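You operate a simulated robot arm through the tools that you are given. There is no shell and no other tool.

The job below is to be done with a simulated two-armed robot. You get a single attempt, and the scene is never put back.

Task
Add the bracket to the large wire basket, wash it and lift it level onto the grate.
Fine: bracket from the ledge, basket in the long bath; bath topped up to the yellow line first, one wash, both parts washed; lifted by both handles once it has stopped; nothing else in the basket; leave the sponge, the other parts and controls.

The check looks at the end state, three seconds after you hand in, the way a careful person would. Anything else that was tipped, shoved, dropped, spilled or broken makes it a failure.

Robot
Two 7-joint arms with two-finger parallel grippers on one trunk, on a base that moves. Base frame: it is fixed to the floor where the robot stands at the start and does not move with it; the origin is under the middle of the robot, x ahead of it, y to its left, z up. Units: cm, degrees, N and s.
The left shoulder is at the start at [5, 16.8, 108.2], the right one opposite. With the tool pointing down near the work surface each hand reaches from about 16 to 66 cm from the robot's upright axis, wherever it stands, measured 20 degrees to its own side. Places, roughly: black block (8x5x3 cm) [0, -160, 30]; black ring [25, -150, 75]; brass bracket (7x5x4 cm) [30, -130, 50]; brass lid (6x6x2 cm) [40, -150, 90]; brass ring (6x6x2 cm) [-230, -310, 20]; brass round flange [-200, -300, 25]; grate top [-20, -220, 80]; grey block [25, -150, 100]; grey block, grey bracket [-100, -225, 75]; grey bracket [25, -150, 100]; grey heat sink [25, -150, 50]; grey lid [-75, -275, 75]; grey lid (7x7x3 cm) [0, -190, 70]; grey round flange [-125, -275, 75]; grey square flange [25, -150, 100]; large wire basket (37x38x20 cm) [-80, -270, 70]; long bath [-80, -270, 70]; orange switch [-50, -210, 90]; sponge [-25, -175, 100]; upper knob [-170, -340, 160]; upper switch [-160, -350, 160]; wb4 [-80, -270, 70]. Payload 1.57 kg a hand.
The TCP of each hand is the grasp point between the finger pads, 3 cm short of the fingertips. In the tool frame z runs along the fingers and y along their closing line. The gripper opens to 8 cm. The fingers are 1.7 cm wide and 1.2 cm thick; the gripper's body (4 by 8.2 cm) begins 8 cm behind the TCP.
Orientation is told as [roll, pitch, yaw] about the base's x, y, z axes, in that order, counted from this pose: with the fingers straight down and closing along the base's y, the tool's x points along the base's -x, its y along +y and its z along -z.

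Tools
- The arms move only by the tool jog_arm. It takes "left_commands", "right_commands" or both (then of equal length, played together; a hand with none holds still); each is a list of rows, each an object (a shift or turn left out is 0, a gripper value left out holds the last) with "travel": the shift along the tool's x, y, z in cm, a list of three; "rotation": the turn, a rotation vector about the tool's x, y, z in rad, a list of three; "grip": the opening, from 0 (shut) to 1 (fully open). In form: [{"travel": [tx, ty, tz], "rotation": [ax, ay, az], "grip": grip}, ...]. A call has 1 to 20 rows; each row is the pose to reach, as a shift and turn from the pose commanded when the call began, along the tool's axes at that moment. A row lasts 0.2 s, in which the tool goes at most 5 cm and 8.6 degrees; a call with a longer step from one row to the next is refused whole, and so is a gripper value outside its range. Where a pose cannot be reached the arm comes as near as it can. A force on the tool above 70 N (or 10 N above the force at the start of the call, whichever is more), or a blocked arm, ends the call early, and 0.2 s more pass. Each finger travels about 4.5 cm/s and halts on what it meets, pressing with about 43 N; the grip force reading is that of the motor and also rises with nothing between the fingers. The clock runs only during rows and for 0.2 s after the last one: add rows that repeat a pose to give the fingers time. It gives the time, the measured TCP pose, the force on the tool (base axes), the opening and the grip force at its end, in the units of the frame above (readings bear some noise), with the torque about the TCP (base axes, N m) and any sound that the robot's microphone picked up, and new pictures: "show" is both (left out), scene, wrist or none (wrist: the cameras of the hands that moved).
- Cameras (640 x 400 px; columns grow to the right, rows downward): "scene" is now at [14.11, -0.02, 129.68]; the picture's right is [-0.04, -1.00, 0.00], its down [-0.52, 0.02, -0.86] and it looks along [0.85, -0.03, -0.52] (base axes); focal length 250 px, centre (320, 200). "left" rides on the left gripper at [7.2, 0.7, -12.2] in its tool frame; the picture's right is [-0.09, 1.00, 0.00], its down [-0.84, -0.08, -0.54] and it looks along [-0.54, -0.05, 0.84] (tool axes); focal length 238 px, centre (320, 200). "right" rides on the right gripper at [7.2, -0.7, -12.2] in its tool frame; the picture's right is [0.09, 1.00, 0.00], its down [-0.84, 0.08, -0.54] and it looks along [-0.54, 0.05, 0.84] (tool axes); focal length 238 px, centre (320, 200).
- raise_lower(by): slides the trunk up (or, below 0, down) by that many cm; the arms and the scene camera ride with it, the base frame stays. It gives what a move gives, with no picture.
- roll_base(legs): drives the robot by 1 to 6 legs, each [ahead, left, turn to the left] in cm, cm and degrees, along the robot's own axes; the way and the turn of a leg run together, so that a leg with both is an arc; at most 150 cm and 180 degrees a leg. The arms and the cameras ride along, it lands a little off, and it stops where it bumps. It gives what a move gives, and a new picture of the scene camera.
- turn_head(pan, tilt): turns the head with the scene camera to pan (to the left, within 80 degrees either way) and tilt (down, from -29 to 69), counted from straight ahead of the robot. It gives what a move gives, and a new picture of the scene camera.
- pixel_to_xyz(camera, pixels): for up to 12 pixels [column, row] of the newest picture of that camera ("zoom" is the newest enlarged one), the place [x, y, z] in the base frame of the surface seen there, good to about 0.3 cm, but the place of the scene camera against the robot may be out by one fixed shift of up to 1.2 cm in any direction. No time passes.
- inspect(camera, box): a new picture of the part [left, top, right, bottom] of that camera's present view, enlarged. No time passes.
- job_done(): hands the job in; it is judged then, once.

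Unless the task says otherwise, let go and move clear before handing in.

The tools are called as a command line: name --argument value ..., lists and objects as JSON in quotes. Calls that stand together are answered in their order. jog_arm: Moves the arms, as the interface text tells. Its arguments: {"type":"object","properties":{"left_commands":{"type":"array"},"right_commands":{"type":"array"},"show":{"type":"string","enum":["both","scene","wrist","none"]}},"required":[]} The other tools are called the same way: raise_lower (by) moves the trunk up or down; roll_base (legs) drives the base; turn_head (pan, tilt) turns the head that bears the scene camera; pixel_to_xyz (camera, pixels) gives the place of the surface under pixels of a picture; inspect (camera, box) takes an enlarged picture of a part of a camera's view; job_done () hands the job in.

At the start:

```text
clock: 0.0
left_tcp_pos: [31.74, 13.95, 115.11]
left_tool_rot: [-0.1, 0.0, 0.1]
left_force: [0.3, -0.7, 0.5]
left_ft_torque: [0.05, 0.01, 0.01]
left_finger_gap: 8.01
left_grip_force: 0.2
right_tcp_pos: [36.81, -18.19, 108.76]
right_tool_rot: [0.0, 0.0, -0.1]
right_force: [-0.2, 0.0, 0.3]
right_ft_torque: [-0.01, 0.05, -0.02]
right_finger_gap: 8.01
right_grip_force: 0.1
trunk travel left (down, up): [-25.0, 19.3]
robot x, y, heading: [-0.07, -0.26, 0.0]
head pan, tilt (commanded): [-2.2, 31.2]
```

scene: 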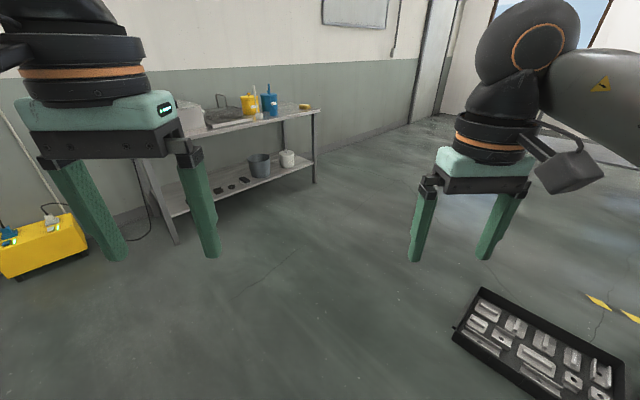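
right: 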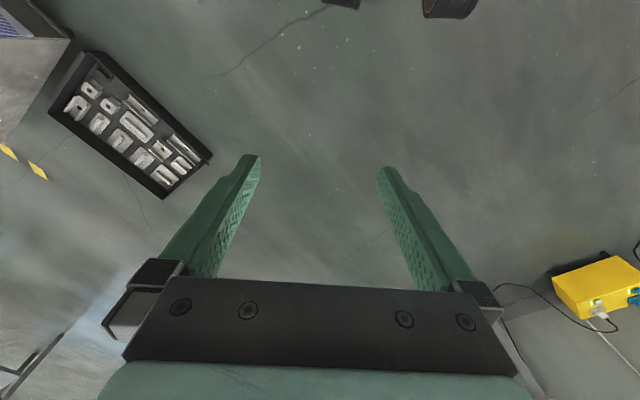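
left: 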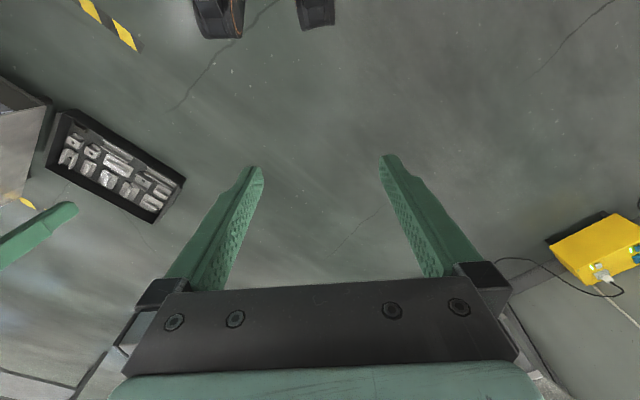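

The scene picture shows a table with jugs on the left, and a tray of parts on the floor at about (540, 350); the bath and the ledge are out of sight to my right. I'll turn the head right to look that way first.

turn_head --pan -80 --tilt 20

```text
clock: 1.5
left_tcp_pos: [31.87, 13.96, 115.22]
left_tool_rot: [-0.1, 0.1, 0.2]
left_force: [0.0, 0.3, 0.0]
left_ft_torque: [0.0, 0.02, -0.03]
left_finger_gap: 8.0
left_grip_force: 0.0
right_tcp_pos: [36.8, -18.23, 108.82]
right_tool_rot: [0.0, 0.1, -0.1]
right_force: [0.1, -0.5, -0.2]
right_ft_torque: [-0.03, -0.01, -0.02]
right_finger_gap: 8.0
right_grip_force: 0.1
trunk travel left (down, up): [-25.0, 19.3]
robot x, y, heading: [-0.03, -0.35, -0.1]
head pan, tilt (commanded): [-80.0, 20.0]
```

scene: 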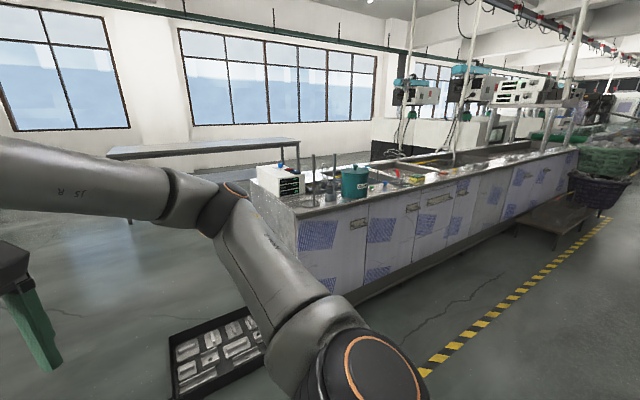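

A long steel bench runs from about (290, 200) to (590, 140), with control boxes on posts above it and a teal bucket at (355, 180). I'll enlarge this view and measure some bench points.

inspect --camera "scene" --box '[240, 60, 640, 310]'

pixel_to_xyz --camera "scene" --pixels '[[298, 216], [370, 203], [450, 180], [560, 150], [355, 185], [280, 185], [205, 345], [425, 95], [470, 90], [525, 92], [575, 148], [250, 185]]'

```text
1.60 times, centred on (440, 185) of scene
```

zoom: 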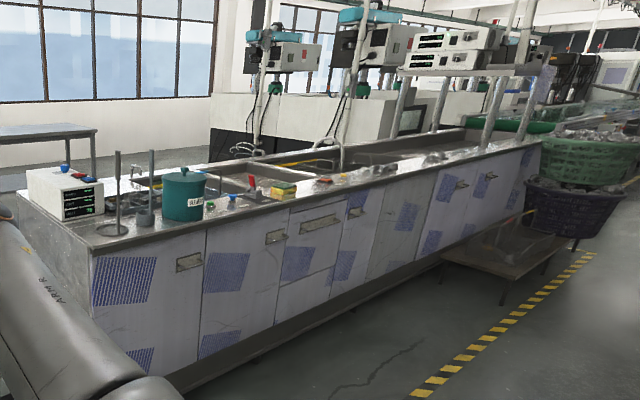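

```text
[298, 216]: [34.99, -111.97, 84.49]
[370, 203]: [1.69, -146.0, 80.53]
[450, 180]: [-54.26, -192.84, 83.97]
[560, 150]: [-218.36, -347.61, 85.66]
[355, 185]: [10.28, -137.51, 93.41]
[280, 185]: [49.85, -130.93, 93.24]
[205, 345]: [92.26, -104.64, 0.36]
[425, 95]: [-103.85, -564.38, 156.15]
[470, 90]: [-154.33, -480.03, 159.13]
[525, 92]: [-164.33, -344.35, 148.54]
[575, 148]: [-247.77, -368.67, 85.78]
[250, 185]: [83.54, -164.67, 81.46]
```

The bench front edge runs from about (35, -112) to (-218, -348) at z≈85, so the inward normal points at about -47°. I'll turn the robot to face it and drive back-right to a safe standoff near its near end.

roll_base --legs '[[0, 0, -47], [0, -70, 0], [25, 0, 0]]'

turn_head --pan 0 --tilt 35

```text
clock: 11.7
left_tcp_pos: [-2.28, -80.02, 115.18]
left_tool_rot: [-0.1, 0.1, -46.7]
left_force: [0.1, 0.5, -0.2]
left_ft_torque: [0.03, 0.05, 0.01]
left_finger_gap: 7.96
left_grip_force: 0.1
right_tcp_pos: [-22.55, -105.66, 108.75]
right_tool_rot: [0.0, 0.0, -46.8]
right_force: [0.2, -0.5, 0.0]
right_ft_torque: [-0.02, 0.02, -0.02]
right_finger_gap: 8.01
right_grip_force: 0.1
trunk travel left (down, up): [-25.0, 19.3]
robot x, y, heading: [-34.35, -66.26, -46.8]
head pan, tilt (commanded): [-80.0, 20.0]
```

scene: 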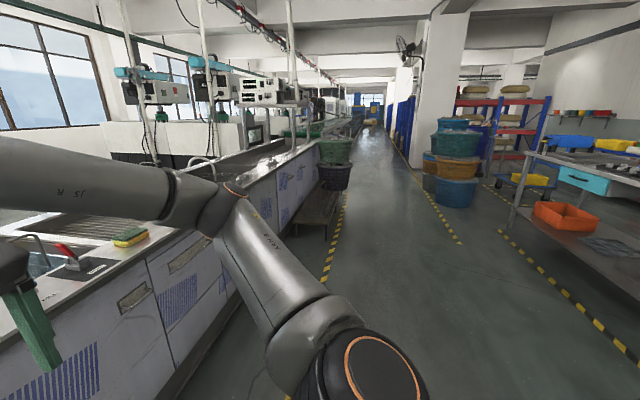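

```text
clock: 13.2
left_tcp_pos: [-2.32, -79.89, 115.21]
left_tool_rot: [-0.1, -0.2, -46.8]
left_force: [-0.5, -0.5, 0.1]
left_ft_torque: [-0.02, 0.01, -0.01]
left_finger_gap: 8.0
left_grip_force: 0.1
right_tcp_pos: [-22.45, -105.58, 108.78]
right_tool_rot: [0.0, 0.0, -46.9]
right_force: [-0.1, 0.2, 0.0]
right_ft_torque: [-0.04, 0.02, 0.0]
right_finger_gap: 8.02
right_grip_force: 0.1
trunk travel left (down, up): [-25.0, 19.3]
robot x, y, heading: [-34.37, -66.52, -46.8]
head pan, tilt (commanded): [0.0, 35.0]
```

scene: 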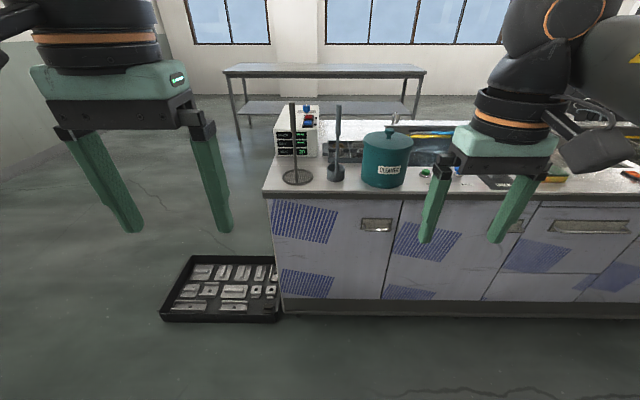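

The near end of the bench holds two stands, a teal "CLEANER" bucket at (385, 160) and a control box at (295, 130). I'll enlarge it to read what's there.

inspect --camera "scene" --box '[250, 90, 490, 240]'

pixel_to_xyz --camera "scene" --pixels '[[290, 196], [400, 199], [540, 200], [297, 140], [385, 160], [375, 223], [336, 170], [425, 173], [497, 184]]'

```text
2.67 times, centred on (370, 165) of scene
```

zoom: 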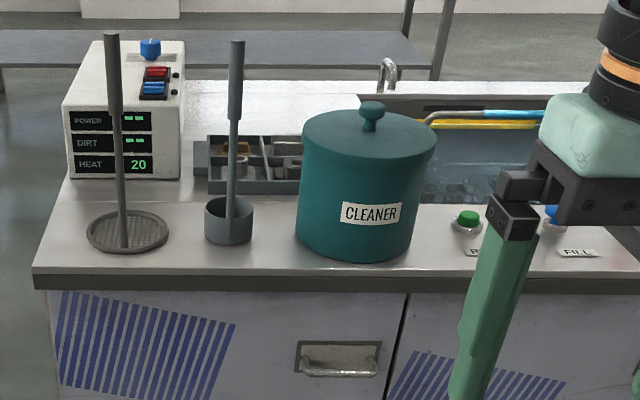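

```text
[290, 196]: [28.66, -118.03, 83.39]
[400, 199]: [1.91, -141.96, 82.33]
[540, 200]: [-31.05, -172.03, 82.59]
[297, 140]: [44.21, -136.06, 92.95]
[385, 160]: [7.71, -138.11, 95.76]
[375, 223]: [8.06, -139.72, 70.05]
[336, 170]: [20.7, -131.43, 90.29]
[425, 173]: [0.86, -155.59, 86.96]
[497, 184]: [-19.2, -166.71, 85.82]
```

Label "CLEANER" and buttons with tags (one reads "FILL") are seen, but the arms hide much of the bench. I'll spread both hands outward so that the camera sees the middle.

jog_arm --left_commands '[{"travel": [0, 5, 0]}, {"travel": [0, 10, 0]}, {"travel": [0, 15, 0]}, {"travel": [0, 20, 0]}, {"travel": [0, 25, 0]}, {"travel": [0, 30, 0]}]' --right_commands '[{"travel": [0, -5, 0]}, {"travel": [0, -10, 0]}, {"travel": [0, -15, 0]}, {"travel": [0, -20, 0]}, {"travel": [0, -25, 0]}, {"travel": [0, -30, 0]}]' --show "scene"

```text
clock: 14.6
left_tcp_pos: [20.8, -61.4, 114.59]
left_tool_rot: [0.0, -0.1, -46.9]
left_force: [1.4, 0.7, -0.7]
left_ft_torque: [-0.01, -0.03, -0.02]
left_finger_gap: 7.99
left_grip_force: 0.1
left hand out of reach, approached as far as the arm can: row 5, 6
right_tcp_pos: [-44.59, -126.14, 108.95]
right_tool_rot: [0.0, 0.0, -46.9]
right_force: [-0.5, -0.2, 0.0]
right_ft_torque: [-0.02, 0.0, 0.0]
right_finger_gap: 7.99
right_grip_force: 0.0
trunk travel left (down, up): [-25.0, 19.3]
robot x, y, heading: [-34.05, -66.44, -46.8]
head pan, tilt (commanded): [0.0, 35.0]
```

scene: 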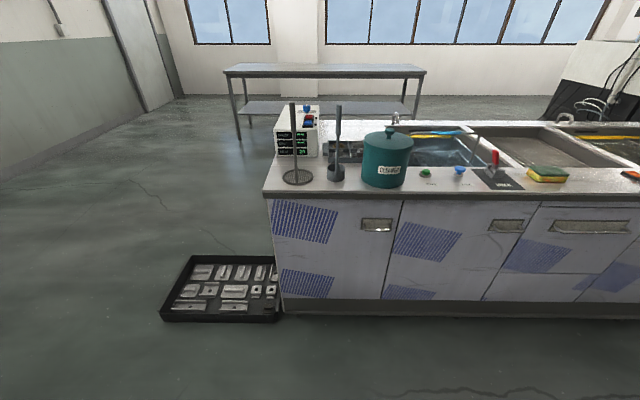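

Now the view is clear: a first bath with a red lever at (494, 158), buttons at (425, 173) and (459, 170), and the sponge at (547, 173). I'll enlarge this and then drive right along the bench.

inspect --camera "scene" --box '[270, 95, 454, 210]'

inspect --camera "scene" --box '[400, 95, 640, 245]'

pixel_to_xyz --camera "scene" --pixels '[[425, 173], [459, 170], [494, 158], [500, 184], [547, 173], [440, 145], [440, 132], [545, 145], [600, 145], [394, 118], [478, 155], [631, 175]]'

```text
3.48 times, centred on (362, 152) of scene
```

zoom: 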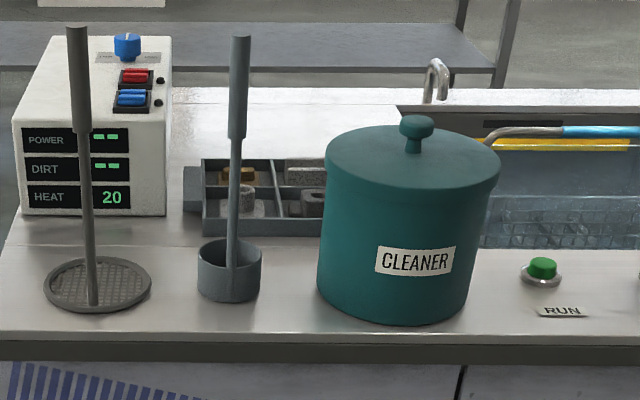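

```text
2.67 times, centred on (520, 170) of scene
```

zoom: 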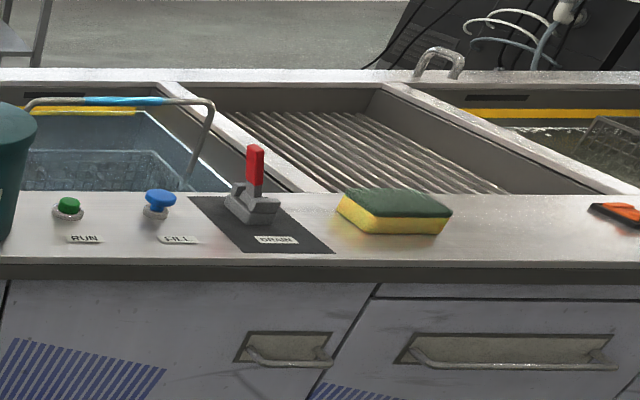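

```text
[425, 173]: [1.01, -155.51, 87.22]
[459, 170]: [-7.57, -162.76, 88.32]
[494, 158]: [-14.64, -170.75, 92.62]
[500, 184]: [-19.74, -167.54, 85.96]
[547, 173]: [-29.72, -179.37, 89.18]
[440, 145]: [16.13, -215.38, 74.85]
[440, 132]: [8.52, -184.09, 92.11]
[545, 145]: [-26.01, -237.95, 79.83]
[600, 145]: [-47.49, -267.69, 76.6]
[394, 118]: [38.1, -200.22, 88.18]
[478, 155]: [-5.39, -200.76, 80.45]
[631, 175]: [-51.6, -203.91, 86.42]
```

Between the small bath and a second bath lies the grate (545, 145); an orange switch sits at (631, 175) and the second bath begins at (600, 145). I'll drive 95 cm right along the bench to see it.

roll_base --legs '[[0, -95, 0]]'

```text
clock: 23.3
left_tcp_pos: [-48.92, -126.56, 114.41]
left_tool_rot: [0.0, -0.1, -47.3]
left_force: [0.5, -0.5, 0.1]
left_ft_torque: [0.01, -0.05, 0.0]
left_finger_gap: 8.01
left_grip_force: 0.1
right_tcp_pos: [-114.82, -190.64, 108.75]
right_tool_rot: [0.0, 0.0, -47.5]
right_force: [0.2, 0.6, 0.4]
right_ft_torque: [-0.01, -0.01, 0.0]
right_finger_gap: 8.0
right_grip_force: 0.0
trunk travel left (down, up): [-25.0, 19.3]
robot x, y, heading: [-104.24, -130.79, -47.6]
head pan, tilt (commanded): [0.0, 35.0]
```

scene: 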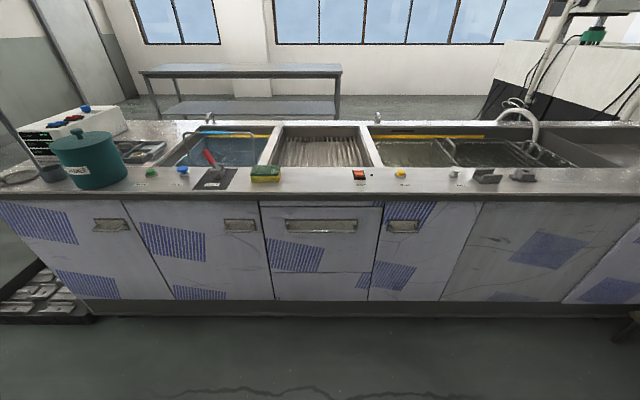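

inspect --camera "scene" --box '[340, 100, 580, 250]'

inspect --camera "scene" --box '[120, 100, 360, 250]'

pixel_to_xyz --camera "scene" --pixels '[[358, 174], [400, 172], [454, 171], [488, 176], [521, 174], [410, 150], [490, 150], [515, 120], [378, 118], [430, 137], [320, 150], [560, 180]]'

```text
2.67 times, centred on (460, 175) of scene
```

zoom: 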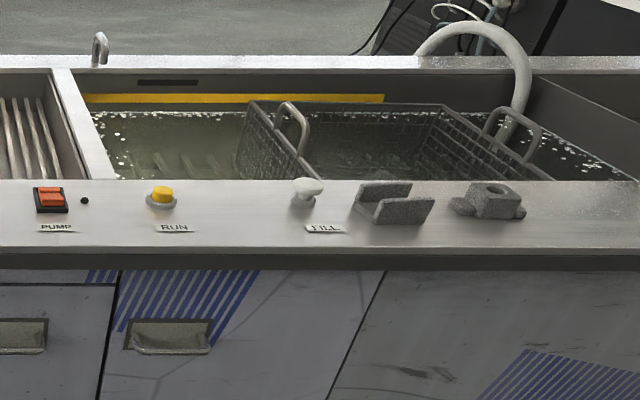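

```text
2.67 times, centred on (240, 175) of scene
```

zoom: 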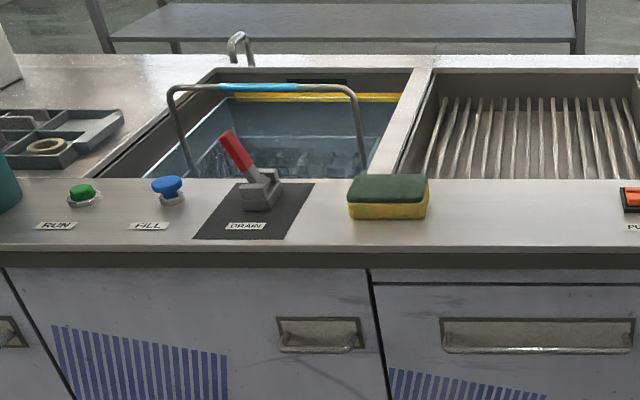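

```text
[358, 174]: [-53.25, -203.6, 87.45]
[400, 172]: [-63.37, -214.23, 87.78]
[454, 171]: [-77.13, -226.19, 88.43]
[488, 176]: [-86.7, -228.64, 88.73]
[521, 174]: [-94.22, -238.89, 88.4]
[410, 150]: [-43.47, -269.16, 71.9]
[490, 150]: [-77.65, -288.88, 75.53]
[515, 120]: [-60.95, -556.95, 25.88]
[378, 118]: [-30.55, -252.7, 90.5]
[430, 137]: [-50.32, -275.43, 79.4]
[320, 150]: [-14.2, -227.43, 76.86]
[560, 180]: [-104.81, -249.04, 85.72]
```

The long bath's own controls are on the front rail: PUMP orange rocker (358, 174), RUN yellow (400, 172), FILL white (454, 171), and the waterline sits below the yellow line. I'll look at the boxes above and along the right side.

turn_head --pan -40 --tilt 10

inspect --camera "scene" --box '[0, 0, 320, 200]'

inspect --camera "scene" --box '[320, 100, 640, 300]'

turn_head --pan -10 --tilt 5

```text
clock: 24.4
left_tcp_pos: [-48.87, -126.62, 114.56]
left_tool_rot: [-0.1, -0.1, -47.3]
left_force: [0.2, 0.1, 0.0]
left_ft_torque: [0.01, 0.05, -0.02]
left_finger_gap: 7.99
left_grip_force: 0.0
right_tcp_pos: [-114.83, -190.57, 108.92]
right_tool_rot: [-0.1, -0.1, -47.5]
right_force: [-0.1, -0.3, -0.3]
right_ft_torque: [0.01, 0.02, 0.0]
right_finger_gap: 8.01
right_grip_force: 0.1
trunk travel left (down, up): [-25.0, 19.3]
robot x, y, heading: [-104.54, -130.77, -47.6]
head pan, tilt (commanded): [-40.0, 10.0]
```

scene: 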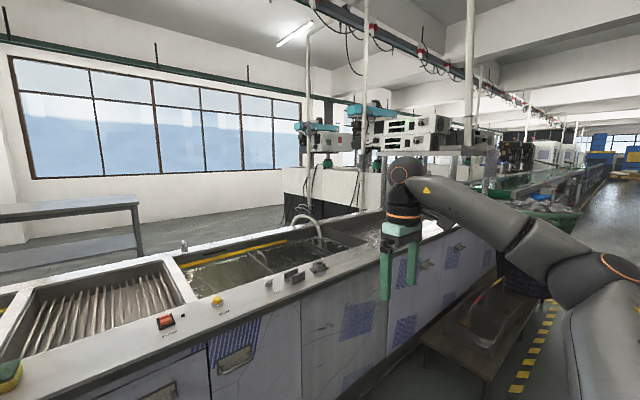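

```text
2.00 times, centred on (160, 100) of scene
```

zoom: 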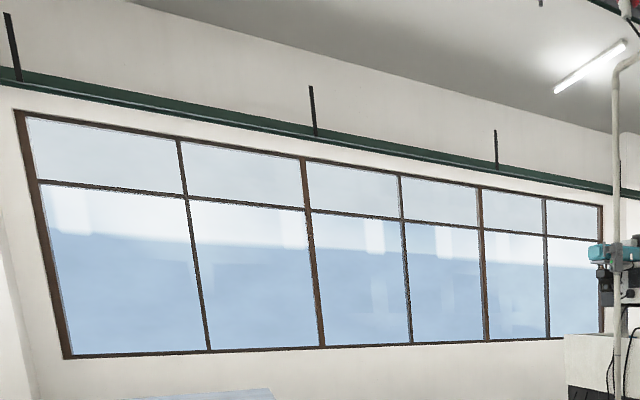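

```text
2.00 times, centred on (480, 200) of scene
```

zoom: 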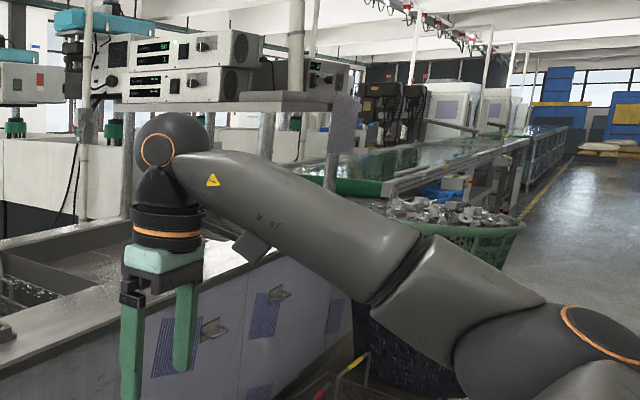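

```text
clock: 25.3
left_tcp_pos: [-48.74, -126.57, 114.57]
left_tool_rot: [0.0, -0.1, -47.4]
left_force: [0.1, 0.3, -0.2]
left_ft_torque: [-0.02, -0.01, 0.04]
left_finger_gap: 8.0
left_grip_force: 0.1
right_tcp_pos: [-114.76, -190.62, 108.83]
right_tool_rot: [0.1, -0.1, -47.5]
right_force: [-0.7, -1.3, 0.1]
right_ft_torque: [0.0, -0.03, -0.01]
right_finger_gap: 8.01
right_grip_force: 0.0
trunk travel left (down, up): [-25.0, 19.3]
robot x, y, heading: [-103.62, -130.55, -47.3]
head pan, tilt (commanded): [-10.0, 5.0]
```

scene: 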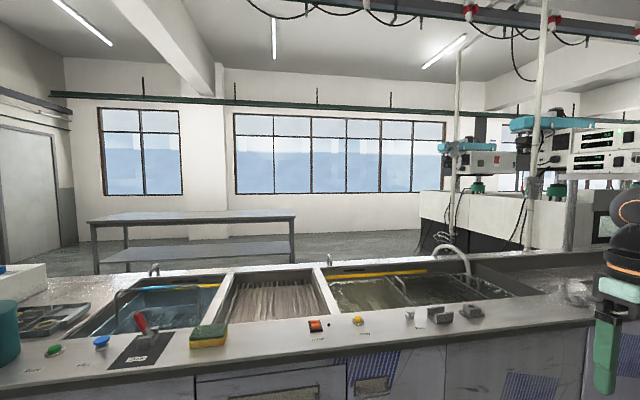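

There are stacked generator boxes on the right at (600, 150). I'll aim the head at them and zoom in to read the displays.

turn_head --pan -45 --tilt 0

inspect --camera "scene" --box '[320, 130, 448, 210]'

```text
clock: 26.3
left_tcp_pos: [-48.97, -126.39, 114.5]
left_tool_rot: [0.0, -0.1, -47.3]
left_force: [0.6, 0.3, 0.1]
left_ft_torque: [0.02, -0.01, 0.02]
left_finger_gap: 7.99
left_grip_force: 0.1
right_tcp_pos: [-114.75, -190.69, 108.8]
right_tool_rot: [0.0, 0.0, -47.5]
right_force: [-0.9, 0.1, -0.4]
right_ft_torque: [0.01, 0.0, 0.0]
right_finger_gap: 8.01
right_grip_force: 0.1
trunk travel left (down, up): [-25.0, 19.3]
robot x, y, heading: [-103.95, -130.89, -47.7]
head pan, tilt (commanded): [-45.0, 0.0]
```

scene: 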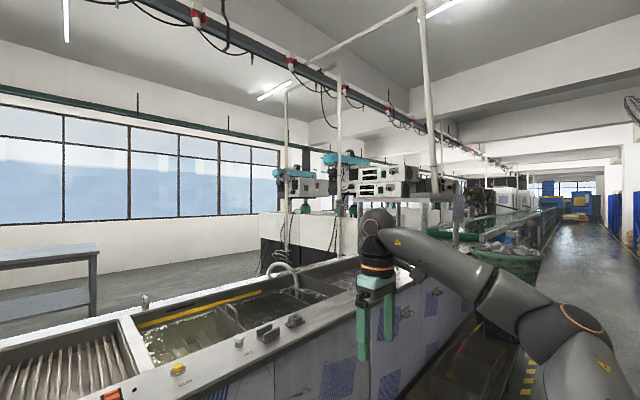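

```text
5.00 times, centred on (384, 170) of scene
```

zoom: 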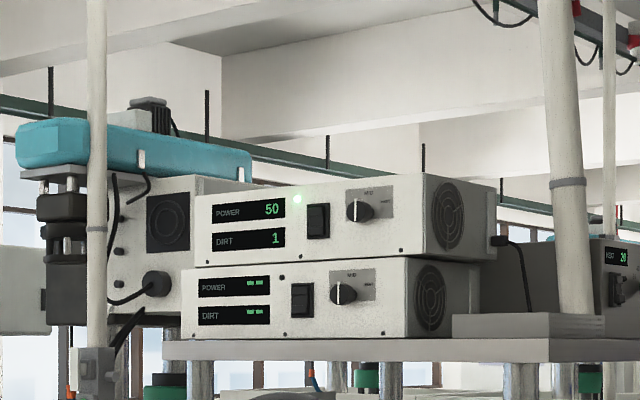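

The upper generator is on (POWER 50, DIRT 1) and the lower one is off. I still need to find the bracket at z≈50, so I'll drive back left past the bench end and look at its side.

roll_base --legs '[[0, 140, 0]]'

turn_head --pan -20 --tilt 45

```text
clock: 38.8
left_tcp_pos: [54.57, -30.4, 114.47]
left_tool_rot: [-0.2, -0.1, -46.9]
left_force: [-0.6, 0.5, -0.5]
left_ft_torque: [0.01, 0.0, 0.0]
left_finger_gap: 7.99
left_grip_force: 0.2
right_tcp_pos: [-10.76, -95.09, 108.91]
right_tool_rot: [-0.1, 0.1, -47.1]
right_force: [-0.1, 0.9, -0.6]
right_ft_torque: [0.02, -0.03, 0.01]
right_finger_gap: 8.0
right_grip_force: 0.0
trunk travel left (down, up): [-25.0, 19.3]
robot x, y, heading: [-0.55, -35.22, -47.0]
head pan, tilt (commanded): [-45.0, 0.0]
```

scene: 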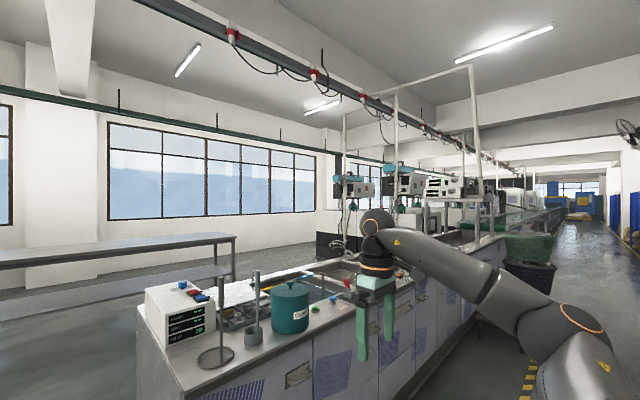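

```text
clock: 40.0
left_tcp_pos: [54.57, -30.45, 114.64]
left_tool_rot: [-0.1, 0.0, -46.9]
left_force: [0.1, 0.8, 0.1]
left_ft_torque: [-0.03, 0.01, 0.04]
left_finger_gap: 8.01
left_grip_force: 0.1
right_tcp_pos: [-10.75, -95.13, 108.8]
right_tool_rot: [0.0, -0.1, -47.0]
right_force: [-0.5, 0.3, 0.9]
right_ft_torque: [0.01, 0.01, 0.03]
right_finger_gap: 7.99
right_grip_force: 0.0
trunk travel left (down, up): [-25.0, 19.3]
robot x, y, heading: [-0.49, -34.99, -47.3]
head pan, tilt (commanded): [-20.0, 45.0]
```

scene: 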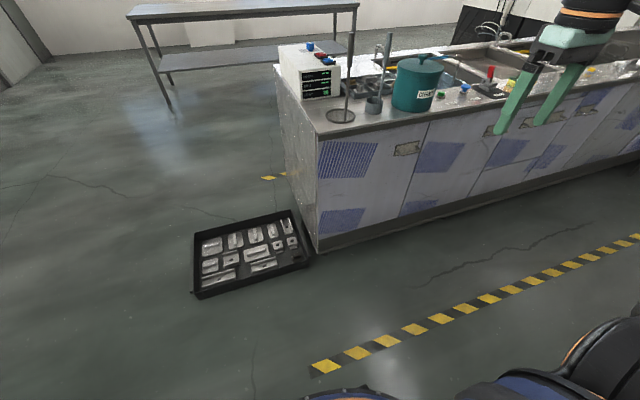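

The end face looks plain and no ledge is seen yet at z≈50. I'll zoom into the bench end, front and top tray to look for brass.

inspect --camera "scene" --box '[260, 100, 420, 260]'

inspect --camera "scene" --box '[270, 30, 430, 130]'

inspect --camera "scene" --box '[180, 200, 340, 300]'

pixel_to_xyz --camera "scene" --pixels '[[195, 295], [310, 265], [290, 212], [193, 240], [317, 250], [315, 135], [272, 65], [407, 149], [322, 200]]'

```text
2.50 times, centred on (340, 180) of scene
```

zoom: 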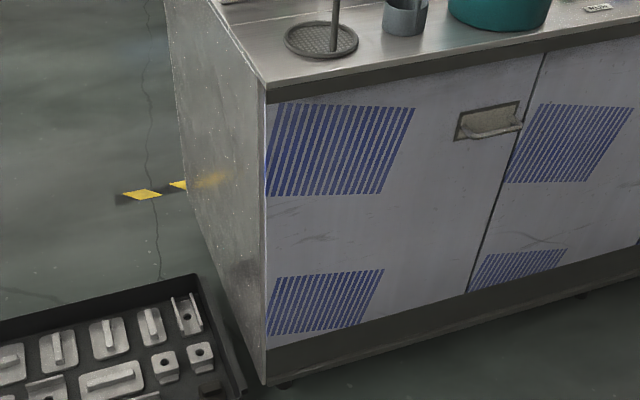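

```text
4.00 times, centred on (350, 80) of scene
```

zoom: 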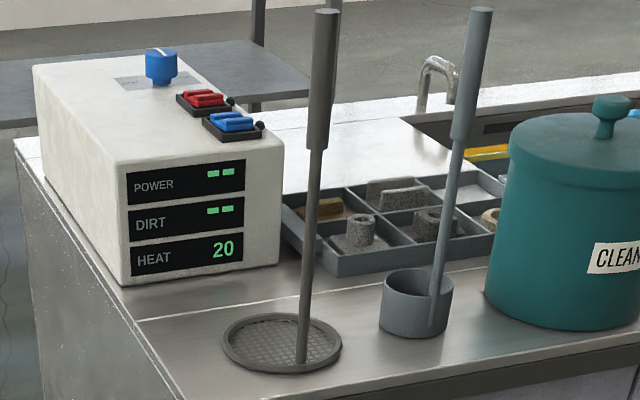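

```text
4.00 times, centred on (260, 250) of scene
```

zoom: 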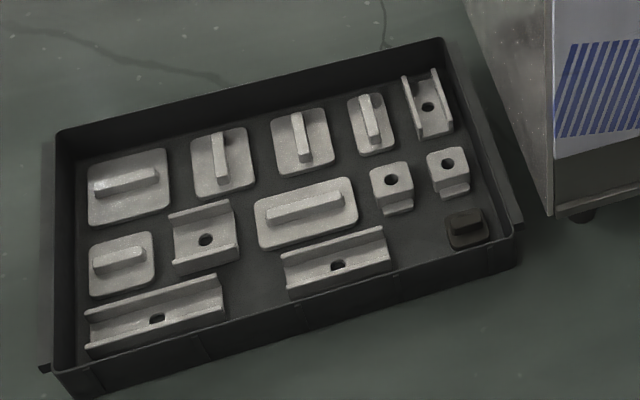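

```text
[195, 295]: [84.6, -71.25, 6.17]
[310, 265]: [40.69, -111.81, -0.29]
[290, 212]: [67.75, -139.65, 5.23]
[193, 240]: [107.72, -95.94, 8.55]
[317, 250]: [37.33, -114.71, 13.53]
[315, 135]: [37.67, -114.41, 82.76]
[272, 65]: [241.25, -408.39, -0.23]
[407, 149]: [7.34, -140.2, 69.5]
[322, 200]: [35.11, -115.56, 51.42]
```

The end face is plain, and the compartment tray at zoom (400, 220) holds several parts with a brass one at (325, 208) and another at (490, 218). I'll measure those and scan the room for the ledge.

pixel_to_xyz --camera "scene" --pixels '[[351, 82], [359, 88], [369, 78], [379, 85], [392, 84], [335, 117], [373, 105], [412, 85], [360, 60]]'

turn_head --pan 60 --tilt 20

turn_head --pan 0 --tilt 30

```text
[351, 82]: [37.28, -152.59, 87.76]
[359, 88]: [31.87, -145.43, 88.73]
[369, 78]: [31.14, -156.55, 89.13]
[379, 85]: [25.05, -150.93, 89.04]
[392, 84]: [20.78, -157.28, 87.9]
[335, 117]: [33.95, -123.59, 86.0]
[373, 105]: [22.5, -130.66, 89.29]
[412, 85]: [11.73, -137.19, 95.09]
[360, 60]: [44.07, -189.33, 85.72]
```

```text
clock: 41.5
left_tcp_pos: [54.57, -30.35, 114.44]
left_tool_rot: [0.0, -0.2, -46.9]
left_force: [-0.2, 0.9, -0.7]
left_ft_torque: [0.0, -0.01, 0.02]
left_finger_gap: 7.99
left_grip_force: 0.0
right_tcp_pos: [-10.83, -95.1, 108.74]
right_tool_rot: [0.0, 0.0, -47.0]
right_force: [0.0, -0.7, -0.2]
right_ft_torque: [0.0, -0.02, 0.02]
right_finger_gap: 7.99
right_grip_force: 0.1
trunk travel left (down, up): [-25.0, 19.3]
robot x, y, heading: [-0.42, -35.13, -47.1]
head pan, tilt (commanded): [60.0, 20.0]
```

scene: 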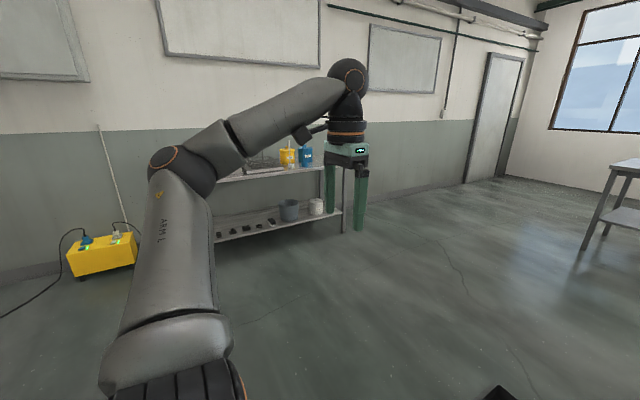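

```text
clock: 42.8
left_tcp_pos: [54.65, -30.51, 114.52]
left_tool_rot: [0.0, -0.2, -46.8]
left_force: [-0.5, 0.8, -0.6]
left_ft_torque: [0.02, 0.01, 0.0]
left_finger_gap: 8.0
left_grip_force: 0.1
right_tcp_pos: [-10.82, -95.12, 108.81]
right_tool_rot: [-0.1, 0.0, -47.0]
right_force: [0.2, 0.1, 0.0]
right_ft_torque: [0.0, -0.03, 0.01]
right_finger_gap: 8.0
right_grip_force: 0.0
trunk travel left (down, up): [-25.0, 19.3]
robot x, y, heading: [-0.42, -35.1, -47.0]
head pan, tilt (commanded): [0.0, 30.0]
```

scene: 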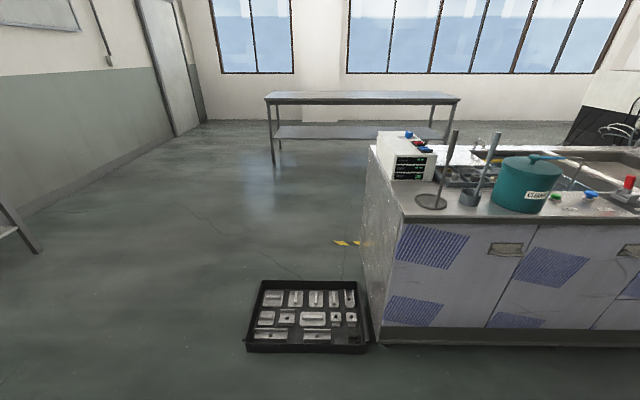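

No ledge is evident from here; brass items in the tray are the lid (37, -153) and a ring (21, -157). I'll tuck both arms in low near the body to clear the view before surveying more.

jog_arm --left_commands '[{"travel": [1.6, -1.1, 3.9]}, {"travel": [3.2, -2.2, 7.8]}, {"travel": [4.8, -3.3, 11.7]}, {"travel": [6.4, -4.4, 15.6]}, {"travel": [8, -5.5, 19.5]}, {"travel": [9.6, -6.6, 23.4]}, {"travel": [11.2, -7.7, 27.3]}, {"travel": [12.8, -8.8, 31.2]}, {"travel": [14, -10, 35]}]' --right_commands '[{"travel": [1.8, 1.6, 3.3]}, {"travel": [3.6, 3.2, 6.6]}, {"travel": [5.4, 4.8, 9.9]}, {"travel": [7.2, 6.4, 13.2]}, {"travel": [9, 8, 16.5]}, {"travel": [10.8, 9.6, 19.8]}, {"travel": [12.6, 11.2, 23.1]}, {"travel": [14.4, 12.8, 26.4]}, {"travel": [16, 15, 30]}]' --show "scene"

turn_head --pan -35 --tilt 25

```text
clock: 44.8
left_tcp_pos: [39.4, -27.38, 78.85]
left_tool_rot: [-0.2, 0.0, -46.8]
left_force: [-0.4, 0.2, 0.7]
left_ft_torque: [0.05, 0.01, 0.0]
left_finger_gap: 8.0
left_grip_force: 0.2
left hand out of reach, approached as far as the arm can: row 8, 9
right_tcp_pos: [-10.54, -74.21, 78.26]
right_tool_rot: [0.2, 0.0, -47.0]
right_force: [0.4, -0.6, 0.0]
right_ft_torque: [-0.02, 0.01, 0.03]
right_finger_gap: 8.0
right_grip_force: 0.0
right hand out of reach, approached as far as the arm can: row 9
trunk travel left (down, up): [-25.0, 19.3]
robot x, y, heading: [-0.25, -35.64, -46.8]
head pan, tilt (commanded): [0.0, 30.0]
```

scene: 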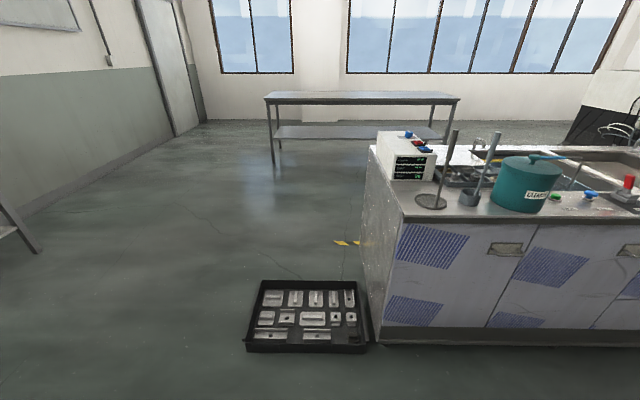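

```text
clock: 45.8
left_tcp_pos: [39.51, -27.44, 78.83]
left_tool_rot: [-0.1, 0.1, -46.9]
left_force: [0.6, -0.3, -0.3]
left_ft_torque: [-0.02, 0.04, 0.02]
left_finger_gap: 7.98
left_grip_force: 0.1
right_tcp_pos: [-10.55, -74.22, 78.47]
right_tool_rot: [-0.1, 0.0, -46.9]
right_force: [0.0, 0.0, 0.1]
right_ft_torque: [-0.05, -0.02, 0.0]
right_finger_gap: 8.01
right_grip_force: 0.2
trunk travel left (down, up): [-25.0, 19.3]
robot x, y, heading: [-0.58, -35.17, -46.9]
head pan, tilt (commanded): [-35.0, 25.0]
```

scene: 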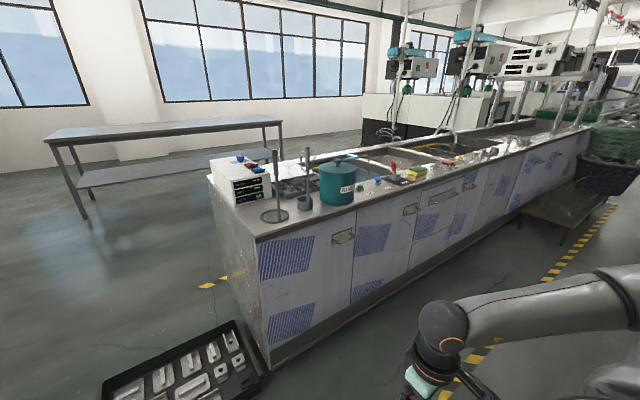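

The view is clear now; the whole bench runs from (240, 230) to (590, 125). I'll zoom into sections to look for brass parts and any ledge.

inspect --camera "scene" --box '[480, 100, 640, 200]'

inspect --camera "scene" --box '[500, 150, 640, 260]'

inspect --camera "scene" --box '[200, 140, 360, 240]'

inspect --camera "scene" --box '[340, 110, 500, 210]'

```text
4.00 times, centred on (560, 150) of scene
```

zoom: 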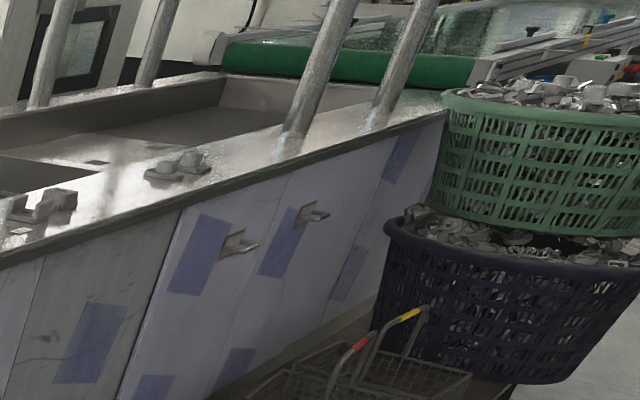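

```text
3.64 times, centred on (570, 205) of scene
```

zoom: 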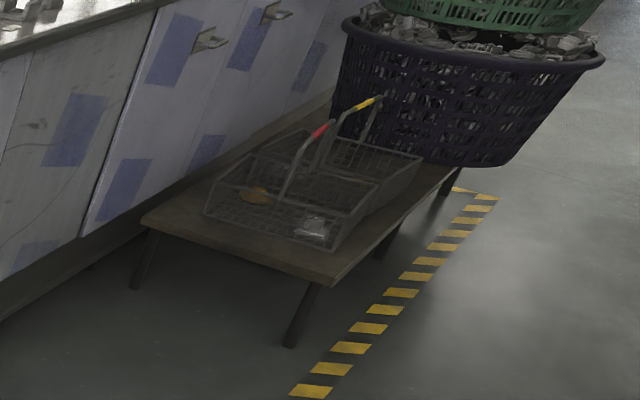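

```text
4.00 times, centred on (280, 190) of scene
```

zoom: 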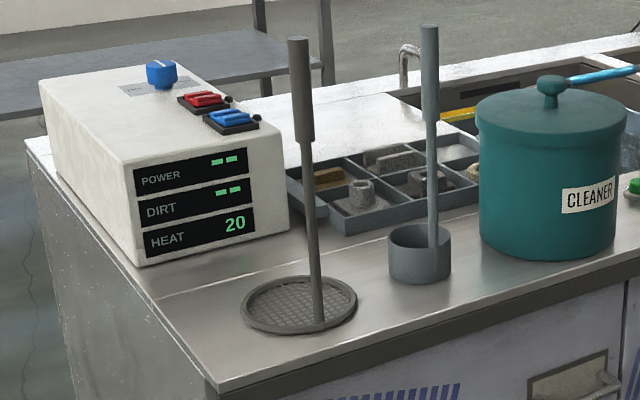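

```text
4.00 times, centred on (420, 160) of scene
```

zoom: 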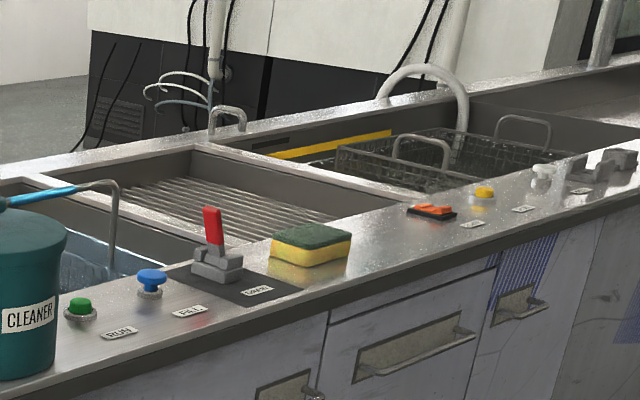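

The ledge must be the bench's front rail: it carries the sponge, the controls and two grey parts (one U-shaped, one block with a hole) at about (-87, -229) and (-94, -239); the brass bracket at z≈50 isn't on any visible ledge. I'll drive in front of the long bath for a closer look.

roll_base --legs '[[0, -95, -0.7], [0, -95, 0], [25, 0, 0]]'

turn_head --pan 0 --tilt 35

```text
clock: 64.2
left_tcp_pos: [-83.72, -174.58, 78.74]
left_tool_rot: [-0.1, 0.1, -47.6]
left_force: [-1.4, -0.6, -0.1]
left_ft_torque: [0.0, 0.02, 0.0]
left_finger_gap: 7.99
left_grip_force: 0.0
right_tcp_pos: [-134.42, -220.68, 78.36]
right_tool_rot: [0.1, 0.2, -47.7]
right_force: [-0.3, -0.2, 0.1]
right_ft_torque: [-0.01, -0.02, 0.02]
right_finger_gap: 8.02
right_grip_force: 0.0
trunk travel left (down, up): [-25.0, 19.3]
robot x, y, heading: [-123.38, -181.19, -47.5]
head pan, tilt (commanded): [-35.0, 25.0]
```

scene: 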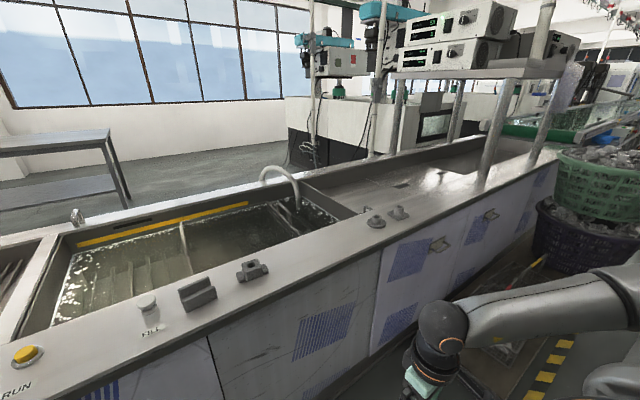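

```text
clock: 65.2
left_tcp_pos: [-83.64, -174.46, 78.73]
left_tool_rot: [0.0, 0.1, -47.5]
left_force: [0.7, -0.4, 0.3]
left_ft_torque: [0.0, 0.03, -0.01]
left_finger_gap: 7.98
left_grip_force: 0.0
right_tcp_pos: [-134.32, -220.63, 78.28]
right_tool_rot: [0.0, 0.1, -47.6]
right_force: [0.4, -0.4, -0.6]
right_ft_torque: [-0.01, 0.03, -0.02]
right_finger_gap: 8.0
right_grip_force: 0.0
trunk travel left (down, up): [-25.0, 19.3]
robot x, y, heading: [-123.88, -181.68, -47.7]
head pan, tilt (commanded): [0.0, 35.0]
```

scene: 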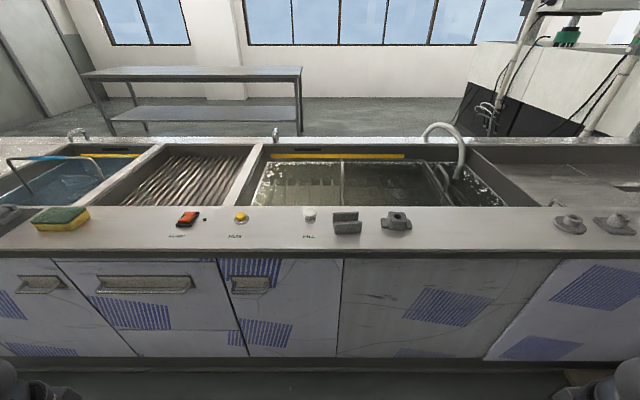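

From here the long bath shows the water below the yellow strip (340, 157), and on the ledge the U-shaped part at (347, 223), a block with a hole at (396, 220), and two flange-like parts at (570, 223) and (613, 222). I'll zoom in.

inspect --camera "scene" --box '[280, 190, 440, 260]'

inspect --camera "scene" --box '[230, 110, 530, 230]'

inspect --camera "scene" --box '[520, 190, 640, 260]'

pixel_to_xyz --camera "scene" --pixels '[[347, 215], [347, 228], [396, 217], [309, 212], [240, 217], [187, 218], [344, 180], [440, 175], [570, 222], [614, 222], [400, 190], [300, 190]]'

```text
4.00 times, centred on (360, 225) of scene
```

zoom: 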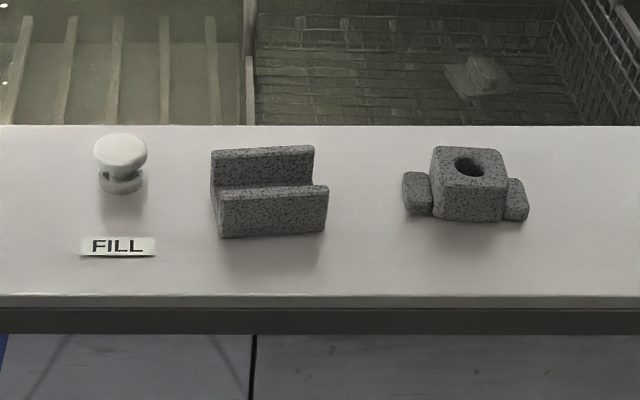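

```text
2.13 times, centred on (380, 170) of scene
```

zoom: 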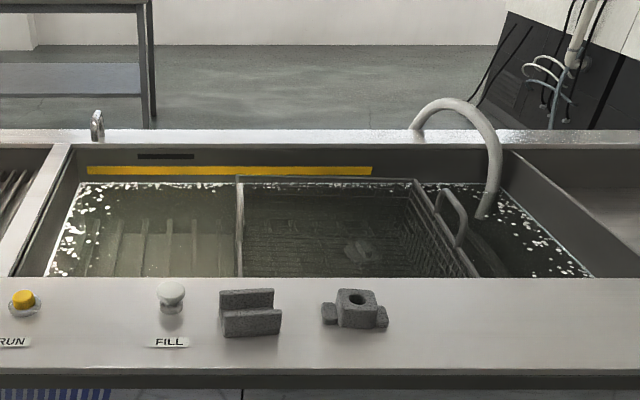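

```text
5.33 times, centred on (580, 225) of scene
```

zoom: 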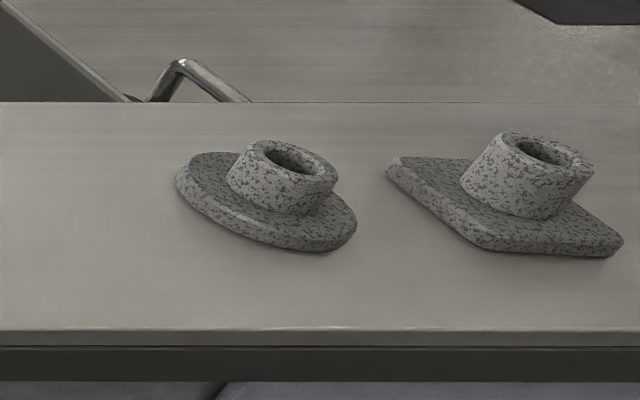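

```text
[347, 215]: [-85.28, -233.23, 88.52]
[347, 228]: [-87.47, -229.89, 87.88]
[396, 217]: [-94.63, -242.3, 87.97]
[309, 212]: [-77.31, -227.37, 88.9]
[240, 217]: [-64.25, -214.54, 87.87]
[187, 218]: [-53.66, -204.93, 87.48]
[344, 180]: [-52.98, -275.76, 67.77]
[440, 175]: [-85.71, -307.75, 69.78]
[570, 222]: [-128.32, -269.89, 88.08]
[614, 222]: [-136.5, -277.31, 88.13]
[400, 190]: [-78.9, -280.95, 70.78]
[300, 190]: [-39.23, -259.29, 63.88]
```

The U-shaped grey bracket is at about (-86.5, -231.5, 88), left of the block at (-94.6, -242), and one grey part sits in the basket at scene (399, 193). I'll measure the yellow strip, the waterline, basket rim and handles.

pixel_to_xyz --camera "scene" --pixels '[[338, 154], [338, 156], [338, 158], [338, 160], [338, 163], [338, 168], [290, 170], [430, 160], [343, 160], [343, 195], [446, 166], [399, 193]]'

inspect --camera "scene" --box '[320, 140, 480, 240]'

```text
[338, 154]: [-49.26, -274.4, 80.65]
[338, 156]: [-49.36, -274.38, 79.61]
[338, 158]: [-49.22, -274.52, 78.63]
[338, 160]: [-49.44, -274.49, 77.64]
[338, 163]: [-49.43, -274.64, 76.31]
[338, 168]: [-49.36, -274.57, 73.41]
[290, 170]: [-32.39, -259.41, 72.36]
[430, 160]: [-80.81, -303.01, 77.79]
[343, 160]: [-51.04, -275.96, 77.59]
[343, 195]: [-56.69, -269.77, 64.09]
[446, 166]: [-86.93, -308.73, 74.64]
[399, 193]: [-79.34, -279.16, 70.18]
```

```text
4.00 times, centred on (400, 190) of scene
```

zoom: 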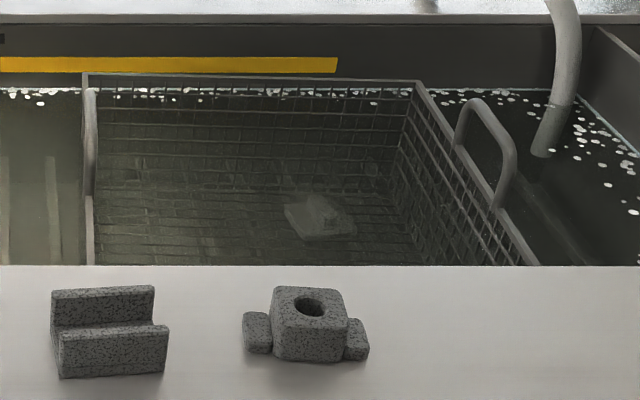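

The yellow strip spans z≈78.5–80.6 and the waterline is at about z≈76.6, so 2–4 cm of fill are needed. I'll raise both hands above bench height and lift the trunk for a better view.

jog_arm --left_commands '[{"travel": [0, 0, -5]}, {"travel": [0, 0, -10]}, {"travel": [0, 0, -15]}, {"travel": [0, 0, -20]}, {"travel": [0, 0, -25]}, {"travel": [0, 0, -30]}]' --right_commands '[{"travel": [0, 0, -5]}, {"travel": [0, 0, -10]}, {"travel": [0, 0, -15]}, {"travel": [0, 0, -20]}, {"travel": [0, 0, -25]}, {"travel": [0, 0, -30]}]' --show "none"

raise_lower --by 12

roll_base --legs '[[16, 0, 0]]'

turn_head --pan 0 --tilt 48

```text
clock: 66.6
left_tcp_pos: [-83.47, -174.05, 108.95]
left_tool_rot: [-0.6, -0.3, -47.0]
left_force: [-1.7, -2.9, 0.6]
left_ft_torque: [0.23, -0.12, -0.02]
left_finger_gap: 7.98
left_grip_force: 0.1
left hand out of reach, approached as far as the arm can: row 1, 2, 3
right_tcp_pos: [-134.35, -220.51, 108.34]
right_tool_rot: [0.1, 0.2, -47.6]
right_force: [1.2, -0.1, -0.2]
right_ft_torque: [-0.04, 0.07, 0.01]
right_finger_gap: 7.97
right_grip_force: 0.0
right hand out of reach, approached as far as the arm can: row 1, 2, 3
trunk travel left (down, up): [-25.0, 19.3]
robot x, y, heading: [-124.04, -181.58, -47.5]
head pan, tilt (commanded): [0.0, 35.0]
```

```text
clock: 68.1
left_tcp_pos: [-83.57, -174.42, 120.82]
left_tool_rot: [-0.1, 0.2, -47.6]
left_force: [-0.4, 0.0, -0.3]
left_ft_torque: [0.02, -0.01, -0.02]
left_finger_gap: 8.01
left_grip_force: 0.0
right_tcp_pos: [-134.15, -220.65, 120.37]
right_tool_rot: [0.1, 0.1, -47.6]
right_force: [0.4, 0.8, -0.7]
right_ft_torque: [0.0, -0.05, -0.01]
right_finger_gap: 7.99
right_grip_force: 0.0
trunk travel left (down, up): [-37.0, 7.3]
robot x, y, heading: [-123.79, -181.77, -47.3]
head pan, tilt (commanded): [0.0, 35.0]
```

```text
clock: 69.5
left_tcp_pos: [-72.74, -186.29, 120.88]
left_tool_rot: [-0.1, 0.1, -47.7]
left_force: [-0.3, -0.5, -1.0]
left_ft_torque: [0.0, 0.04, -0.01]
left_finger_gap: 8.0
left_grip_force: 0.1
right_tcp_pos: [-123.41, -232.6, 120.32]
right_tool_rot: [0.1, 0.1, -47.8]
right_force: [-0.6, 0.4, -0.3]
right_ft_torque: [0.0, 0.03, 0.0]
right_finger_gap: 8.01
right_grip_force: 0.1
trunk travel left (down, up): [-37.0, 7.3]
robot x, y, heading: [-112.71, -193.19, -47.7]
head pan, tilt (commanded): [0.0, 35.0]
```

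scene: 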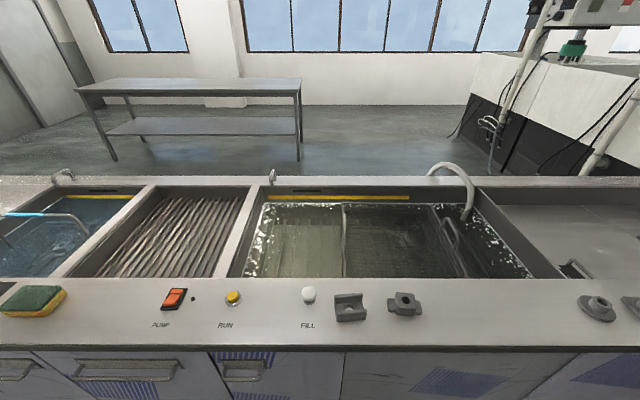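

```text
clock: 70.2
left_tcp_pos: [-72.78, -186.14, 120.84]
left_tool_rot: [-0.1, -0.1, -47.6]
left_force: [0.2, -0.1, -0.7]
left_ft_torque: [0.0, 0.02, -0.03]
left_finger_gap: 8.0
left_grip_force: 0.0
right_tcp_pos: [-123.52, -232.42, 120.31]
right_tool_rot: [0.2, 0.0, -47.6]
right_force: [0.4, 0.4, -0.6]
right_ft_torque: [-0.02, 0.0, 0.03]
right_finger_gap: 8.02
right_grip_force: 0.0
trunk travel left (down, up): [-37.0, 7.3]
robot x, y, heading: [-112.9, -193.2, -47.7]
head pan, tilt (commanded): [0.0, 48.0]
```

scene: 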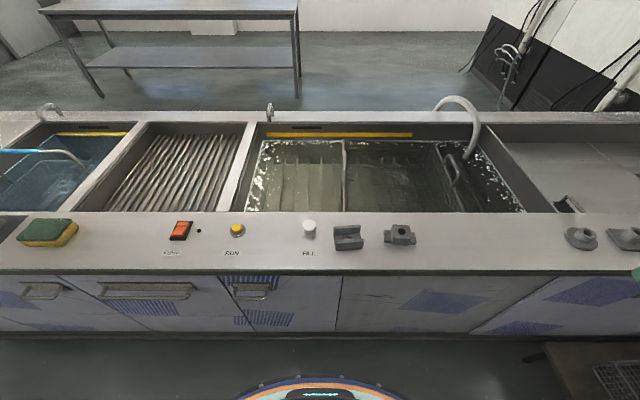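

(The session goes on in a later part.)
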